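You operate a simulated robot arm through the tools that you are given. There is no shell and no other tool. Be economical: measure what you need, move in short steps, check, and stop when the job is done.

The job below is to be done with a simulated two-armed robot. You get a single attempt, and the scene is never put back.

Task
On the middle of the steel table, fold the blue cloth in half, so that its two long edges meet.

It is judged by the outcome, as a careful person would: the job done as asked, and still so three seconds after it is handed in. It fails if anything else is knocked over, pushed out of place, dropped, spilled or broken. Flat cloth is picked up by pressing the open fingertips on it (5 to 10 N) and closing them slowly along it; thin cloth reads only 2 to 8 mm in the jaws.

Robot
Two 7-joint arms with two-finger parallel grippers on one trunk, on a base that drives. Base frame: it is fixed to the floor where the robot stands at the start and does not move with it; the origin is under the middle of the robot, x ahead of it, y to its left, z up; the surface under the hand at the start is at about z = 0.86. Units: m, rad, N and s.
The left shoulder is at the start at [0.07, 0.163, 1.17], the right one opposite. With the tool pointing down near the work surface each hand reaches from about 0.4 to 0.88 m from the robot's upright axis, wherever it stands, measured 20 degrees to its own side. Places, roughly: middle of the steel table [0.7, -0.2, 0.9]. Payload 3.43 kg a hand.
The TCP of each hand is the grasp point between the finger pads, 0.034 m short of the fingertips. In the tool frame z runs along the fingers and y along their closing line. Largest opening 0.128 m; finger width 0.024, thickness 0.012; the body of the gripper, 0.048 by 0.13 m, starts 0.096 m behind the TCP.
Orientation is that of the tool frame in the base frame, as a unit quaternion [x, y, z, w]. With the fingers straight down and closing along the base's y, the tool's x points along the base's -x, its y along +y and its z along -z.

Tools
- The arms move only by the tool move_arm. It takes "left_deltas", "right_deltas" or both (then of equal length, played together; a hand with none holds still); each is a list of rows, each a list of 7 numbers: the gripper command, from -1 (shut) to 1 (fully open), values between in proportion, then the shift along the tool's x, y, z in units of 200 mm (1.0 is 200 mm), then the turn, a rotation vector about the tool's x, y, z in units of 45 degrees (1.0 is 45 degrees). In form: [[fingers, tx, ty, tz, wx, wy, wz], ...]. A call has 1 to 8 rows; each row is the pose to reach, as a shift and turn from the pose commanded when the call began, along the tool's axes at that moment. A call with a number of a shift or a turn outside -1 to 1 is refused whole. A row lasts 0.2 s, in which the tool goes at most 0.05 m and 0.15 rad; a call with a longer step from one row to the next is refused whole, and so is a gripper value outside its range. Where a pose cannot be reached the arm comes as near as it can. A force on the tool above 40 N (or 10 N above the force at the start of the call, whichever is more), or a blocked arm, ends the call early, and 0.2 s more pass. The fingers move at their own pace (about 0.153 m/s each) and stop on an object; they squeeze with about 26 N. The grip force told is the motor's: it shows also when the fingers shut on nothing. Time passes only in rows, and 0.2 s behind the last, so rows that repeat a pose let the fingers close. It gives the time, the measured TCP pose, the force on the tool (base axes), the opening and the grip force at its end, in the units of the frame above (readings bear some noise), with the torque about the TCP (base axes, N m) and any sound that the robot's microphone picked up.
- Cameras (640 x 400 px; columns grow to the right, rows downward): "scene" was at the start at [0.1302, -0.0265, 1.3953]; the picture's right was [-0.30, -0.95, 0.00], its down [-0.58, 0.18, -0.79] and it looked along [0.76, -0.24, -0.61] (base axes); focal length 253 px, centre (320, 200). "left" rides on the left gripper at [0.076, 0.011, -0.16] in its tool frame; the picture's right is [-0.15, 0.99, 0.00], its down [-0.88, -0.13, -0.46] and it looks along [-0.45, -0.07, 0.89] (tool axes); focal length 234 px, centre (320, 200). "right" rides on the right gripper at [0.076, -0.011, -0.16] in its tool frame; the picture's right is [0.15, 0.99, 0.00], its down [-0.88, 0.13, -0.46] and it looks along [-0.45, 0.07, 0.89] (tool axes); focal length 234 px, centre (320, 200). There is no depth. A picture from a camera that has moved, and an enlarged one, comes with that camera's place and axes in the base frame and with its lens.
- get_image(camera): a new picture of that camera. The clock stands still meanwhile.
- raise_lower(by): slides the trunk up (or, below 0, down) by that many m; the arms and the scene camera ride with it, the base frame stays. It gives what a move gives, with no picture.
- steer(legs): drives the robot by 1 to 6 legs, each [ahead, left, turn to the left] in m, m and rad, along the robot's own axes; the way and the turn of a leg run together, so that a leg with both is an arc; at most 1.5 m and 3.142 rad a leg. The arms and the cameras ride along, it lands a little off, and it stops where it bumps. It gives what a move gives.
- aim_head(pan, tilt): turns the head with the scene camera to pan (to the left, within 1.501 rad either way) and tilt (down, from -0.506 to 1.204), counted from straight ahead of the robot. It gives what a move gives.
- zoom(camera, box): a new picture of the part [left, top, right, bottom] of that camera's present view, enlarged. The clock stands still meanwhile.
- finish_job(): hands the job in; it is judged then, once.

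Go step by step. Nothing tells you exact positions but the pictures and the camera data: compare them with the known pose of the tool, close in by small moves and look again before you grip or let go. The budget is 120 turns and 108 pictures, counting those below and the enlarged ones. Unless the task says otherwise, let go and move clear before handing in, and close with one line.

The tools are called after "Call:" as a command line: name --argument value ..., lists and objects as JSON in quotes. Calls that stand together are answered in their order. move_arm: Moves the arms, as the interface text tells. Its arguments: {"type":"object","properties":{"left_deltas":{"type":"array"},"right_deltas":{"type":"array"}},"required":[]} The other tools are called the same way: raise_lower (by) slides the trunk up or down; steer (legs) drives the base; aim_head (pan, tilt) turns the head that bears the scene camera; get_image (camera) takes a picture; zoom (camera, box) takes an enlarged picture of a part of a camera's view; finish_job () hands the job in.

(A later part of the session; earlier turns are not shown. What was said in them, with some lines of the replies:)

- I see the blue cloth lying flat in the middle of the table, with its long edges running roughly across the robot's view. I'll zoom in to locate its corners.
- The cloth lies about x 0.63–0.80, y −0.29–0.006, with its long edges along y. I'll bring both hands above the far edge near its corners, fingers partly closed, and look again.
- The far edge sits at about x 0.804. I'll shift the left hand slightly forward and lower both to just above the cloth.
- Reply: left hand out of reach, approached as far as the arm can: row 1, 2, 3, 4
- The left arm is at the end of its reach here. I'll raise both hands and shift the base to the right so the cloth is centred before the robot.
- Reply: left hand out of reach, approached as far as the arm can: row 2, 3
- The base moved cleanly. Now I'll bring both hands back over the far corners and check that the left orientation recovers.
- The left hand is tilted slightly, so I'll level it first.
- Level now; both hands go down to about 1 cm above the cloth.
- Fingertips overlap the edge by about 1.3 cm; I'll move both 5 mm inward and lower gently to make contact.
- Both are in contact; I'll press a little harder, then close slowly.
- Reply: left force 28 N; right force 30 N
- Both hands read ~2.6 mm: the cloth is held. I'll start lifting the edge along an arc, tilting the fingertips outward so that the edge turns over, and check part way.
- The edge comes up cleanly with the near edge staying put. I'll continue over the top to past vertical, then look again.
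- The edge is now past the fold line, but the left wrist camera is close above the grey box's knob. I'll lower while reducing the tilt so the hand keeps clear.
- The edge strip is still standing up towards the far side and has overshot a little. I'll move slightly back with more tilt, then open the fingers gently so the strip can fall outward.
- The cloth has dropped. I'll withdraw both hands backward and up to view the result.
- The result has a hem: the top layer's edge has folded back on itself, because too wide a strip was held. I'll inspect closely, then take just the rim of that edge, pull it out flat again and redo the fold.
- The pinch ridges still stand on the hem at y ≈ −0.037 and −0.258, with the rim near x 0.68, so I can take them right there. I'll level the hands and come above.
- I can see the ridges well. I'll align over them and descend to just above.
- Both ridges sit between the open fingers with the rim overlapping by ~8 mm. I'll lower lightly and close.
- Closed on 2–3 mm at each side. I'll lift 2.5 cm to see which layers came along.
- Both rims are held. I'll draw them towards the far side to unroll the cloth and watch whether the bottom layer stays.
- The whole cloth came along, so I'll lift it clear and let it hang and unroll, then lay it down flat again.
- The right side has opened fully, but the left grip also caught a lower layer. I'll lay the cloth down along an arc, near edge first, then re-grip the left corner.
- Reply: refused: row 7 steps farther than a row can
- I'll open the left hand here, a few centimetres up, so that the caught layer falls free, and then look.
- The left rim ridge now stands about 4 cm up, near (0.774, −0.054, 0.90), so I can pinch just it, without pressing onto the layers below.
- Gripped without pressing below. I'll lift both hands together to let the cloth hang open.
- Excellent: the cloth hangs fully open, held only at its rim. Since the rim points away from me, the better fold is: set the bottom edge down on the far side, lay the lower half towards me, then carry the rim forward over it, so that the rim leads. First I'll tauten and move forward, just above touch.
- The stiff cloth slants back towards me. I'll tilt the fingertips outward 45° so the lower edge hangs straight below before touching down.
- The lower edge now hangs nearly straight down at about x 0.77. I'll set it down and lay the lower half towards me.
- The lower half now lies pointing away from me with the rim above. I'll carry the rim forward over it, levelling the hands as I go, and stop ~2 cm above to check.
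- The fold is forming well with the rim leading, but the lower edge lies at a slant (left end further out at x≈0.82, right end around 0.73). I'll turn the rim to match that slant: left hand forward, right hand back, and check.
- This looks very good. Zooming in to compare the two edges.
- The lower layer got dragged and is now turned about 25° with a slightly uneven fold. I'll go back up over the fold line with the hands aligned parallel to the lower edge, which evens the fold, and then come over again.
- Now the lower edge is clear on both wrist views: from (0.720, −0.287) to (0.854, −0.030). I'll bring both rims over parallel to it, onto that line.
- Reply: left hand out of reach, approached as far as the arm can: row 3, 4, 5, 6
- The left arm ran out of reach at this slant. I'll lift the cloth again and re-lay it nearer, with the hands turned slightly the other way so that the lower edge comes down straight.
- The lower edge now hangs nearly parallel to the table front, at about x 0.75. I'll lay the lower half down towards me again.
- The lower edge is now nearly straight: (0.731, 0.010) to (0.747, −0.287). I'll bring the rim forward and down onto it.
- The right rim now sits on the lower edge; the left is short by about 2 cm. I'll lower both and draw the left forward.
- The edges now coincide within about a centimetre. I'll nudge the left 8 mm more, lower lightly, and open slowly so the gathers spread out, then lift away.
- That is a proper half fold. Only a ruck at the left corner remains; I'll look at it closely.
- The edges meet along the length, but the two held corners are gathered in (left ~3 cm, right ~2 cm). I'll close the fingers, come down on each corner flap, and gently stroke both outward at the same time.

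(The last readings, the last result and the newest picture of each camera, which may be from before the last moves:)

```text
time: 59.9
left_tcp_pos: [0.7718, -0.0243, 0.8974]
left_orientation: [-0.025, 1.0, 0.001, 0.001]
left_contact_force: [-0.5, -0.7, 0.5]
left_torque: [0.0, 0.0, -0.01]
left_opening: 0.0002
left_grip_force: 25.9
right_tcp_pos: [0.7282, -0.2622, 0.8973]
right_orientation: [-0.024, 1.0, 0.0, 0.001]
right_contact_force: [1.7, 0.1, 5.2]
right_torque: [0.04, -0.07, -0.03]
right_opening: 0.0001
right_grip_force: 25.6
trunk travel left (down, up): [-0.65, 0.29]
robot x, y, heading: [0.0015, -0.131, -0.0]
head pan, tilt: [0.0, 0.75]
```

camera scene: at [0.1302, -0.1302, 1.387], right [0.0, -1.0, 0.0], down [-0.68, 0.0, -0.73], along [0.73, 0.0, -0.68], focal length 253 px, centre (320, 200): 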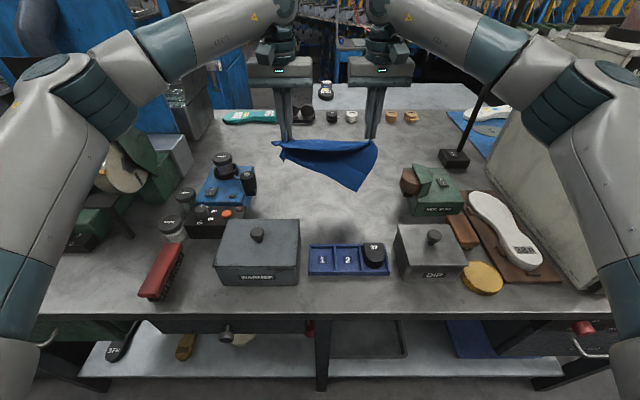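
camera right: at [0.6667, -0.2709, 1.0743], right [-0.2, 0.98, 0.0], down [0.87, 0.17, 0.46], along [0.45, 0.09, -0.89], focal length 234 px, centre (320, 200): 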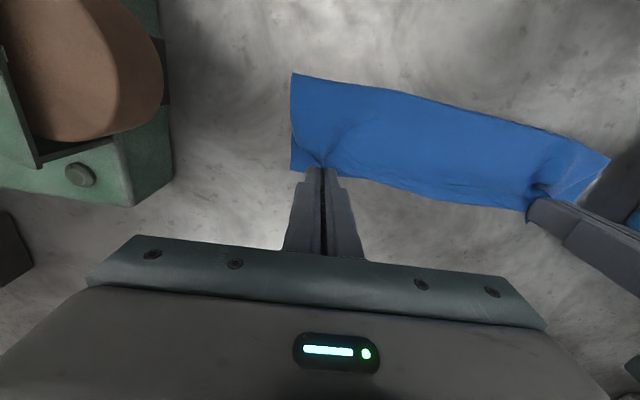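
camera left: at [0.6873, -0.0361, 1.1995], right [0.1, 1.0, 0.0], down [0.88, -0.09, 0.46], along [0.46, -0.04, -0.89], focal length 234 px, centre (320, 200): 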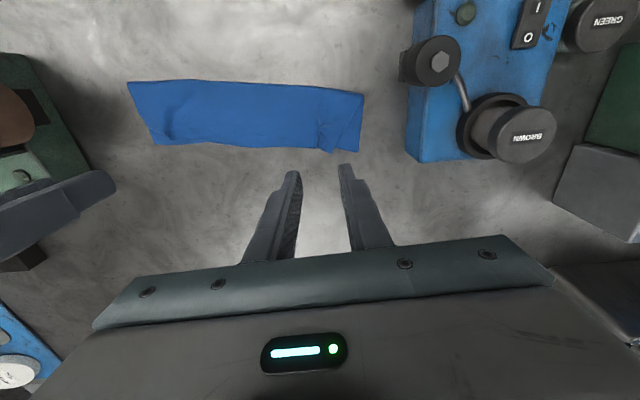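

Call:
move_arm --left_deltas '[[-1, 0, 0, 0.01, 0, 0, 0], [-1, 0, 0.05, 0.01, 0, 0, 0], [-1, 0, 0.1, 0.01, 0, 0, 0], [-1, 0, 0.15, 0.01, 0, 0, 0], [-1, 0, 0.18, 0.01, 0, 0, 0]]' --right_deltas '[[-1, 0, 0, 0, 0, 0, 0], [-1, -0.01, -0.025, 0, 0, 0, 0], [-1, -0.02, -0.05, 0, 0, 0, 0], [-1, -0.03, -0.075, 0, 0, 0, 0], [-1, -0.04, -0.1, 0, 0, 0, 0]]'

Call:
move_arm --left_deltas '[[-1, 0, 0, -0.15, 0, 0, 0], [-1, 0, 0, -0.35, 0, 0, 0], [-1, 0, 0, -0.55, 0, 0, 0], [-1, 0, 0, -0.7, 0, 0, 0]]' --right_deltas '[[-1, 0, 0, -0.15, 0, 0, 0], [-1, 0, 0, -0.35, 0, 0, 0], [-1, 0, 0, -0.55, 0, 0, 0], [-1, 0, 0, -0.7, 0, 0, 0]]'

Call:
zoom --camera "left" --box '[100, 60, 400, 190]'

Call:
zoom --camera "right" --box '[240, 70, 400, 170]'

```text
time: 61.1
left_tcp_pos: [0.7702, 0.0108, 0.8972]
left_orientation: [-0.025, 1.0, 0.0, 0.002]
left_contact_force: [0.0, -4.6, 5.7]
left_torque: [-0.18, 0.01, 0.0]
left_opening: 0.0
left_grip_force: 25.6
right_tcp_pos: [0.7363, -0.2811, 0.8969]
right_orientation: [-0.026, 1.0, 0.0, 0.001]
right_contact_force: [0.7, 4.9, 8.5]
right_torque: [0.23, 0.0, 0.0]
right_opening: 0.0002
right_grip_force: 25.8
trunk travel left (down, up): [-0.65, 0.29]
robot x, y, heading: [0.0015, -0.1314, 0.006]
head pan, tilt: [0.0, 0.75]
```

```text
time: 62.1
left_tcp_pos: [0.7689, 0.0087, 1.0363]
left_orientation: [-0.026, 1.0, 0.0, 0.001]
left_contact_force: [1.0, 0.0, 0.1]
left_torque: [-0.02, -0.02, -0.01]
left_opening: 0.0
left_grip_force: 26.1
right_tcp_pos: [0.7357, -0.286, 1.0371]
right_orientation: [-0.025, 1.0, 0.0, 0.001]
right_contact_force: [0.2, 0.0, 0.3]
right_torque: [-0.03, 0.0, -0.01]
right_opening: 0.0
right_grip_force: 25.8
trunk travel left (down, up): [-0.65, 0.29]
robot x, y, heading: [-0.0036, -0.1308, 0.002]
head pan, tilt: [0.0, 0.75]
```

```text
2.13 times, centred on (250, 125) of left
camera zoom: at [0.6919, 0.0151, 1.1955], right [0.1, 1.0, 0.0], down [0.88, -0.09, 0.46], along [0.46, -0.04, -0.89], focal length 500 px, centre (469, 360)
```

zoom: 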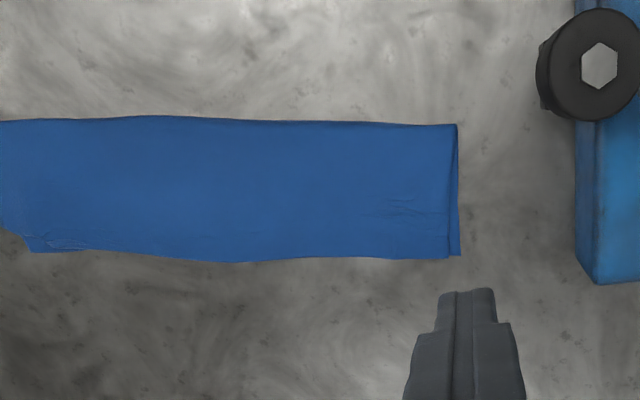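

```text
4.00 times, centred on (320, 120) of right
camera zoom: at [0.6587, -0.3021, 1.1957], right [-0.19, 0.98, 0.0], down [0.87, 0.17, 0.46], along [0.45, 0.09, -0.89], focal length 937 px, centre (320, 520)
```

zoom: 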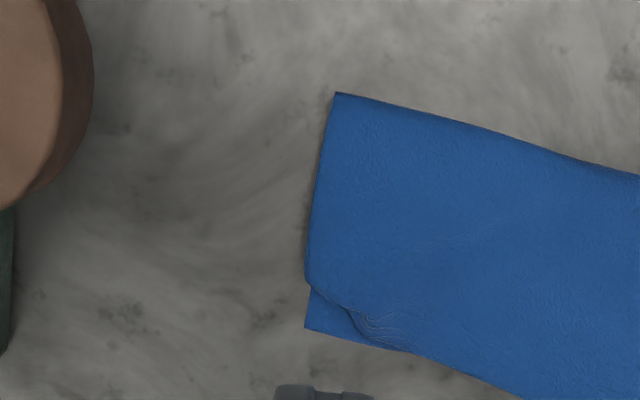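

The left corner is now perfect. Let me look closer at the small remaining tuck at the right corner.

Call:
zoom --camera "right" --box '[308, 130, 356, 160]'

Call:
zoom --camera "scene" --box '[256, 160, 384, 220]'

```text
13.33 times, centred on (332, 145) of right
camera zoom: at [0.6587, -0.3021, 1.1957], right [-0.19, 0.98, 0.0], down [0.87, 0.17, 0.46], along [0.45, 0.09, -0.89], focal length 3122 px, centre (160, 933)
```

zoom: 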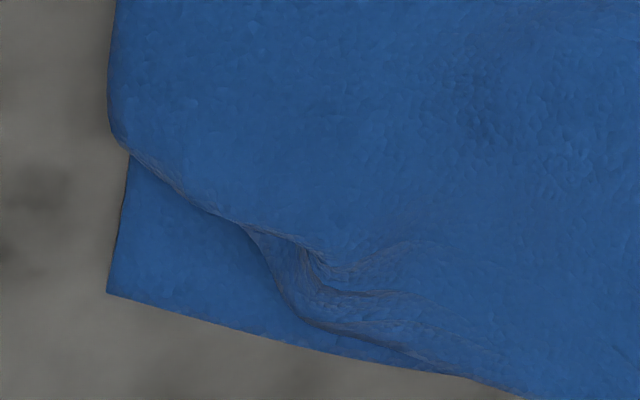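

```text
5.00 times, centred on (320, 190) of scene
camera zoom: at [0.1288, -0.1303, 1.3871], right [0.0, -1.0, 0.0], down [-0.68, 0.0, -0.73], along [0.73, 0.0, -0.68], focal length 1267 px, centre (320, 250)
```

zoom: 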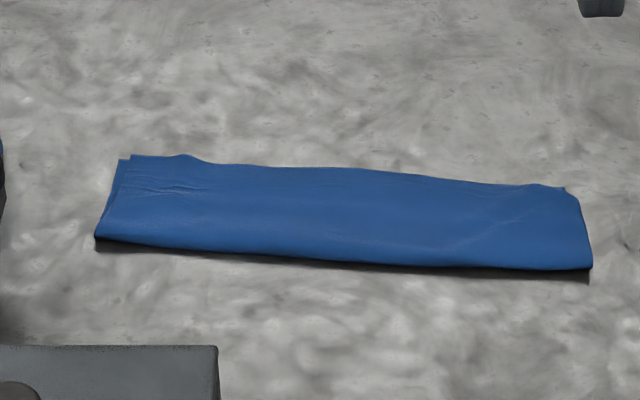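

The right corner has a small piece tucked under (about 4 × 1.5 cm). I'll anchor the cloth with the left fingertips, and stroke the right corner lightly inward to roll the tuck out.

Call:
move_arm --left_deltas '[[-1, 0.07, -0.15, 0, 0, 0, 0], [-1, 0.14, -0.3, 0, 0, 0, 0], [-1, 0.21, -0.45, 0.1, 0, 0, 0], [-1, 0.277, -0.606, 0.25, 0, 0, 0], [-1, 0.277, -0.606, 0.45, 0, 0, 0], [-1, 0.277, -0.606, 0.62, 0, 0, 0], [-1, 0.277, -0.606, 0.66, 0, 0, 0], [-1, 0.277, -0.606, 0.695, 0, 0, 0]]' --right_deltas '[[-1, -0.01, 0.1, 0, 0, 0, 0], [-1, -0.01, 0.1, 0.1, 0, 0, 0], [-1, -0.01, 0.1, 0.2, 0, 0, 0], [-1, -0.01, 0.1, 0.35, 0, 0, 0], [-1, -0.01, 0.1, 0.5, 0, 0, 0], [-1, -0.01, 0.1, 0.62, 0, 0, 0], [-1, -0.01, 0.1, 0.66, 0, 0, 0], [-1, -0.01, 0.1, 0.685, 0, 0, 0]]'

```text
time: 63.9
left_tcp_pos: [0.722, -0.1136, 0.8957]
left_orientation: [-0.025, 1.0, 0.0, 0.001]
left_contact_force: [-0.8, 0.3, 2.0]
left_torque: [-0.02, 0.01, 0.02]
left_opening: 0.0002
left_grip_force: 25.9
right_tcp_pos: [0.7381, -0.2621, 0.8989]
right_orientation: [-0.024, 1.0, 0.0, 0.0]
right_contact_force: [-0.1, -0.1, 1.1]
right_torque: [0.0, 0.03, 0.02]
right_opening: 0.0004
right_grip_force: 26.1
trunk travel left (down, up): [-0.65, 0.29]
robot x, y, heading: [0.0007, -0.1288, 0.001]
head pan, tilt: [0.0, 0.75]
```

Call:
move_arm --left_deltas '[[-1, 0, 0, 0.01, 0, 0, 0], [-1, 0, 0, 0.01, 0, 0, 0], [-1, 0, 0, 0.01, 0, 0, 0], [-1, 0, 0, 0.01, 0, 0, 0], [-1, 0, 0, 0.01, 0, 0, 0], [-1, 0, 0, 0.01, 0, 0, 0], [-1, 0, 0, 0.01, 0, 0, 0], [-1, 0, 0, 0.01, 0, 0, 0]]' --right_deltas '[[-1, 0, 0, 0.007, 0, 0, 0], [-1, 0.035, 0.017, 0.007, 0, 0, 0], [-1, 0.07, 0.034, 0.007, 0, 0, 0], [-1, 0.105, 0.05, 0.007, 0, 0, 0], [-1, 0.137, 0.067, 0.007, 0, 0, 0], [-1, 0.137, 0.067, -0.15, 0, 0, 0], [-1, 0.137, 0.067, -0.35, 0, 0, 0], [-1, 0.08, -0.03, -0.55, 0, 0, 0]]'

Call:
zoom --camera "right" --box '[240, 70, 400, 170]'

```text
time: 65.7
left_tcp_pos: [0.7195, -0.1139, 0.8969]
left_orientation: [-0.025, 1.0, 0.0, 0.004]
left_contact_force: [3.0, 1.7, 20.8]
left_torque: [0.01, -0.03, 0.01]
left_opening: 0.0002
left_grip_force: 26.0
right_tcp_pos: [0.7198, -0.268, 1.0117]
right_orientation: [-0.025, 1.0, 0.0, 0.002]
right_contact_force: [0.2, -1.0, -0.3]
right_torque: [0.0, 0.03, 0.0]
right_opening: 0.0001
right_grip_force: 25.0
trunk travel left (down, up): [-0.65, 0.29]
robot x, y, heading: [0.0011, -0.1277, -0.002]
head pan, tilt: [0.0, 0.75]
```

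```text
4.00 times, centred on (320, 120) of right
camera zoom: at [0.6427, -0.2858, 1.1698], right [-0.2, 0.98, 0.0], down [0.87, 0.17, 0.46], along [0.45, 0.09, -0.89], focal length 937 px, centre (320, 520)
```

zoom: 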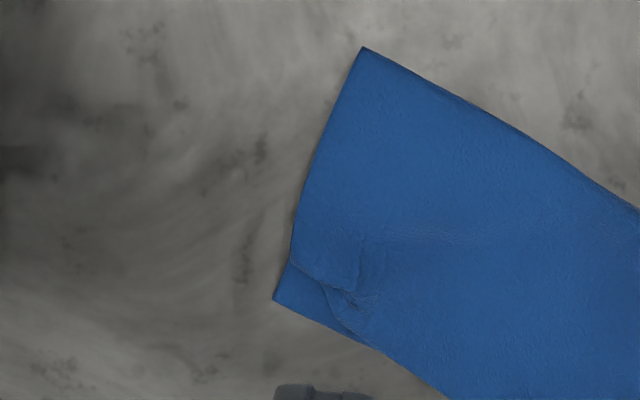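

The cloth end shifted back slightly instead, with the tuck unchanged. I'll stroke it forward and outward again by the same amount to straighten it.

Call:
move_arm --left_deltas '[[-1, 0, 0, -0.008, 0, 0, 0], [-1, 0, 0, -0.008, 0, 0, 0], [-1, 0, 0, -0.008, 0, 0, 0], [-1, 0, 0, -0.008, 0, 0, 0], [-1, 0, 0, -0.008, 0, 0, 0]]' --right_deltas '[[-1, 0.036, 0.082, 0.15, 0, 0, 0], [-1, 0.036, 0.082, 0.35, 0, 0, 0], [-1, 0.036, 0.082, 0.52, 0, 0, 0], [-1, 0.036, 0.082, 0.56, 0, 0, 0], [-1, 0.036, 0.082, 0.575, 0, 0, 0]]'

Call:
move_arm --left_deltas '[[-1, 0, 0, 0, 0, 0, 0], [-1, 0, 0, 0, 0, 0, 0], [-1, 0, 0, 0, 0, 0, 0], [-1, 0, 0, 0, 0, 0, 0], [-1, 0, 0, -0.15, 0, 0, 0], [-1, 0, 0, -0.35, 0, 0, 0], [-1, 0, 0.1, -0.5, 0, 0, 0], [-1, 0, 0.3, -0.5, 0, 0, 0]]' --right_deltas '[[-1, 0, 0, 0.006, 0, 0, 0], [-1, -0.05, -0.04, 0.006, 0, 0, 0], [-1, -0.1, -0.08, 0.006, 0, 0, 0], [-1, -0.145, -0.11, 0.006, 0, 0, 0], [-1, -0.145, -0.11, -0.15, 0, 0, 0], [-1, -0.145, -0.11, -0.35, 0, 0, 0], [-1, -0.1, -0.11, -0.55, 0, 0, 0], [-1, -0.1, -0.11, -0.7, 0, 0, 0]]'

Call:
zoom --camera "right" --box '[240, 70, 400, 170]'

Call:
zoom --camera "scene" --box '[256, 160, 384, 220]'

```text
time: 66.9
left_tcp_pos: [0.7197, -0.1142, 0.8951]
left_orientation: [-0.026, 1.0, 0.001, 0.002]
left_contact_force: [1.9, -0.7, 5.1]
left_torque: [0.01, 0.0, 0.02]
left_opening: 0.0
left_grip_force: 26.0
right_tcp_pos: [0.7141, -0.2529, 0.8961]
right_orientation: [-0.025, 1.0, 0.0, 0.002]
right_contact_force: [-0.5, -1.1, 15.0]
right_torque: [-0.16, -0.04, -0.05]
right_opening: 0.0003
right_grip_force: 26.2
trunk travel left (down, up): [-0.65, 0.29]
robot x, y, heading: [-0.0007, -0.1305, -0.001]
head pan, tilt: [0.0, 0.75]
```

```text
time: 68.7
left_tcp_pos: [0.7182, -0.0529, 0.9963]
left_orientation: [-0.025, 1.0, -0.001, 0.001]
left_contact_force: [-0.3, 0.2, 0.3]
left_torque: [-0.05, -0.02, 0.0]
left_opening: 0.0002
left_grip_force: 26.0
right_tcp_pos: [0.7347, -0.2702, 1.0333]
right_orientation: [-0.025, 1.0, -0.002, 0.001]
right_contact_force: [-1.0, 0.7, -0.4]
right_torque: [-0.05, -0.02, 0.0]
right_opening: 0.0
right_grip_force: 26.0
trunk travel left (down, up): [-0.65, 0.29]
robot x, y, heading: [-0.002, -0.1273, -0.005]
head pan, tilt: [0.0, 0.75]
```

```text
4.00 times, centred on (320, 120) of right
camera zoom: at [0.6587, -0.2877, 1.192], right [-0.2, 0.98, 0.0], down [0.87, 0.18, 0.46], along [0.45, 0.09, -0.89], focal length 937 px, centre (320, 520)
```

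zoom: 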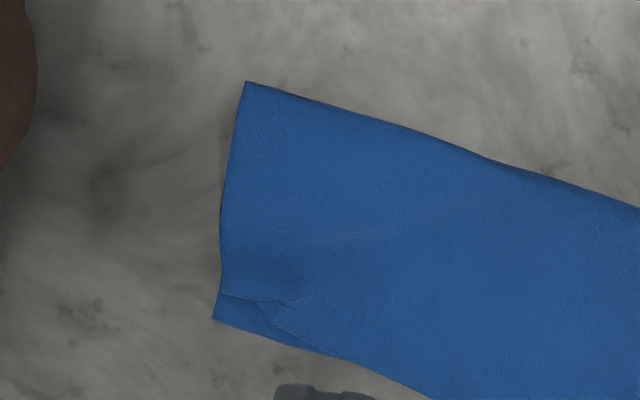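

```text
5.00 times, centred on (320, 190) of scene
camera zoom: at [0.1298, -0.1274, 1.387], right [0.0, -1.0, 0.0], down [-0.68, 0.0, -0.73], along [0.73, 0.0, -0.68], focal length 1267 px, centre (320, 250)
```

zoom: 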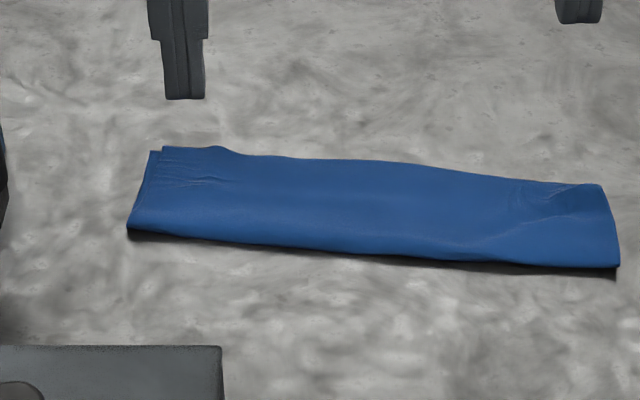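

The cloth is straight and folded in half with its long edges together; only a tiny crease remains at one corner. I'll move the hands clear and take a final look.

Call:
move_arm --left_deltas '[[-1, 0, 0.1, -0.2, 0, 0, 0], [-1, 0, 0.3, -0.4, 0, 0, 0], [-1, 0, 0.5, -0.5, 0, 0, 0], [-1, 0, 0.7, -0.5, 0, 0, 0]]' --right_deltas '[[-1, 0, -0.05, -0.2, 0, 0, 0], [-1, 0, -0.2, -0.4, 0, 0, 0], [-1, 0.1, -0.35, -0.5, 0, 0, 0], [-1, 0.2, -0.5, -0.5, 0, 0, 0]]'

Call:
get_image --camera "scene"

```text
refused: row 2 steps farther than a row can; nothing moved
```

```text
7 pictures are left
camera scene: at [0.1298, -0.1274, 1.387], right [0.0, -1.0, 0.0], down [-0.68, 0.0, -0.73], along [0.73, 0.0, -0.68], focal length 253 px, centre (320, 200)
```

scene: 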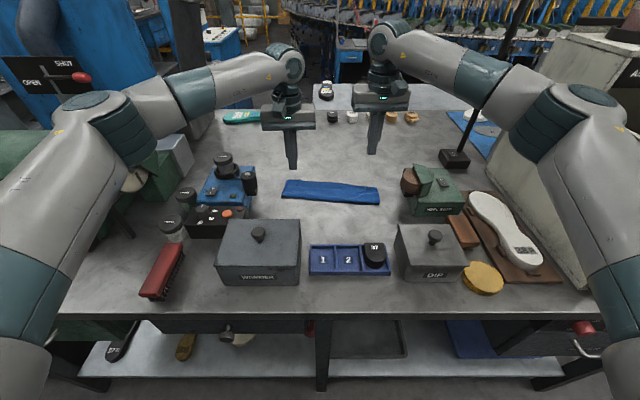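

Everything else on the table is in its place. I'll raise the hands straight up clear of the cloth.

Call:
move_arm --left_deltas '[[-1, 0, 0.05, -0.2, 0, 0, 0], [-1, 0, 0.1, -0.4, 0, 0, 0], [-1, 0, 0.15, -0.6, 0, 0, 0]]' --right_deltas '[[-1, 0, -0.05, -0.2, 0, 0, 0], [-1, 0, -0.1, -0.4, 0, 0, 0], [-1, 0, -0.15, -0.5, 0, 0, 0]]'

```text
time: 69.5
left_tcp_pos: [0.7146, -0.0257, 1.1188]
left_orientation: [-0.026, 1.0, 0.001, 0.001]
left_contact_force: [0.3, -0.9, 0.5]
left_torque: [0.02, -0.02, 0.0]
left_opening: 0.0002
left_grip_force: 26.1
right_tcp_pos: [0.7348, -0.3033, 1.1312]
right_orientation: [-0.024, 1.0, 0.001, 0.001]
right_contact_force: [0.4, -0.1, 0.2]
right_torque: [0.04, 0.0, 0.03]
right_opening: 0.0
right_grip_force: 26.0
trunk travel left (down, up): [-0.65, 0.29]
robot x, y, heading: [-0.0084, -0.128, -0.001]
head pan, tilt: [0.0, 0.75]
```

The cloth lies folded in half, its long edges together, and both hands are clear, so I'm handing in.

Call:
finish_job

```text
The job is handed in.
```

The blue cloth is folded in half with its long edges together on the middle of the table. One corner of the top layer is still tucked under (about 2.5 × 1 cm), and I saw nothing else on the table out of place.
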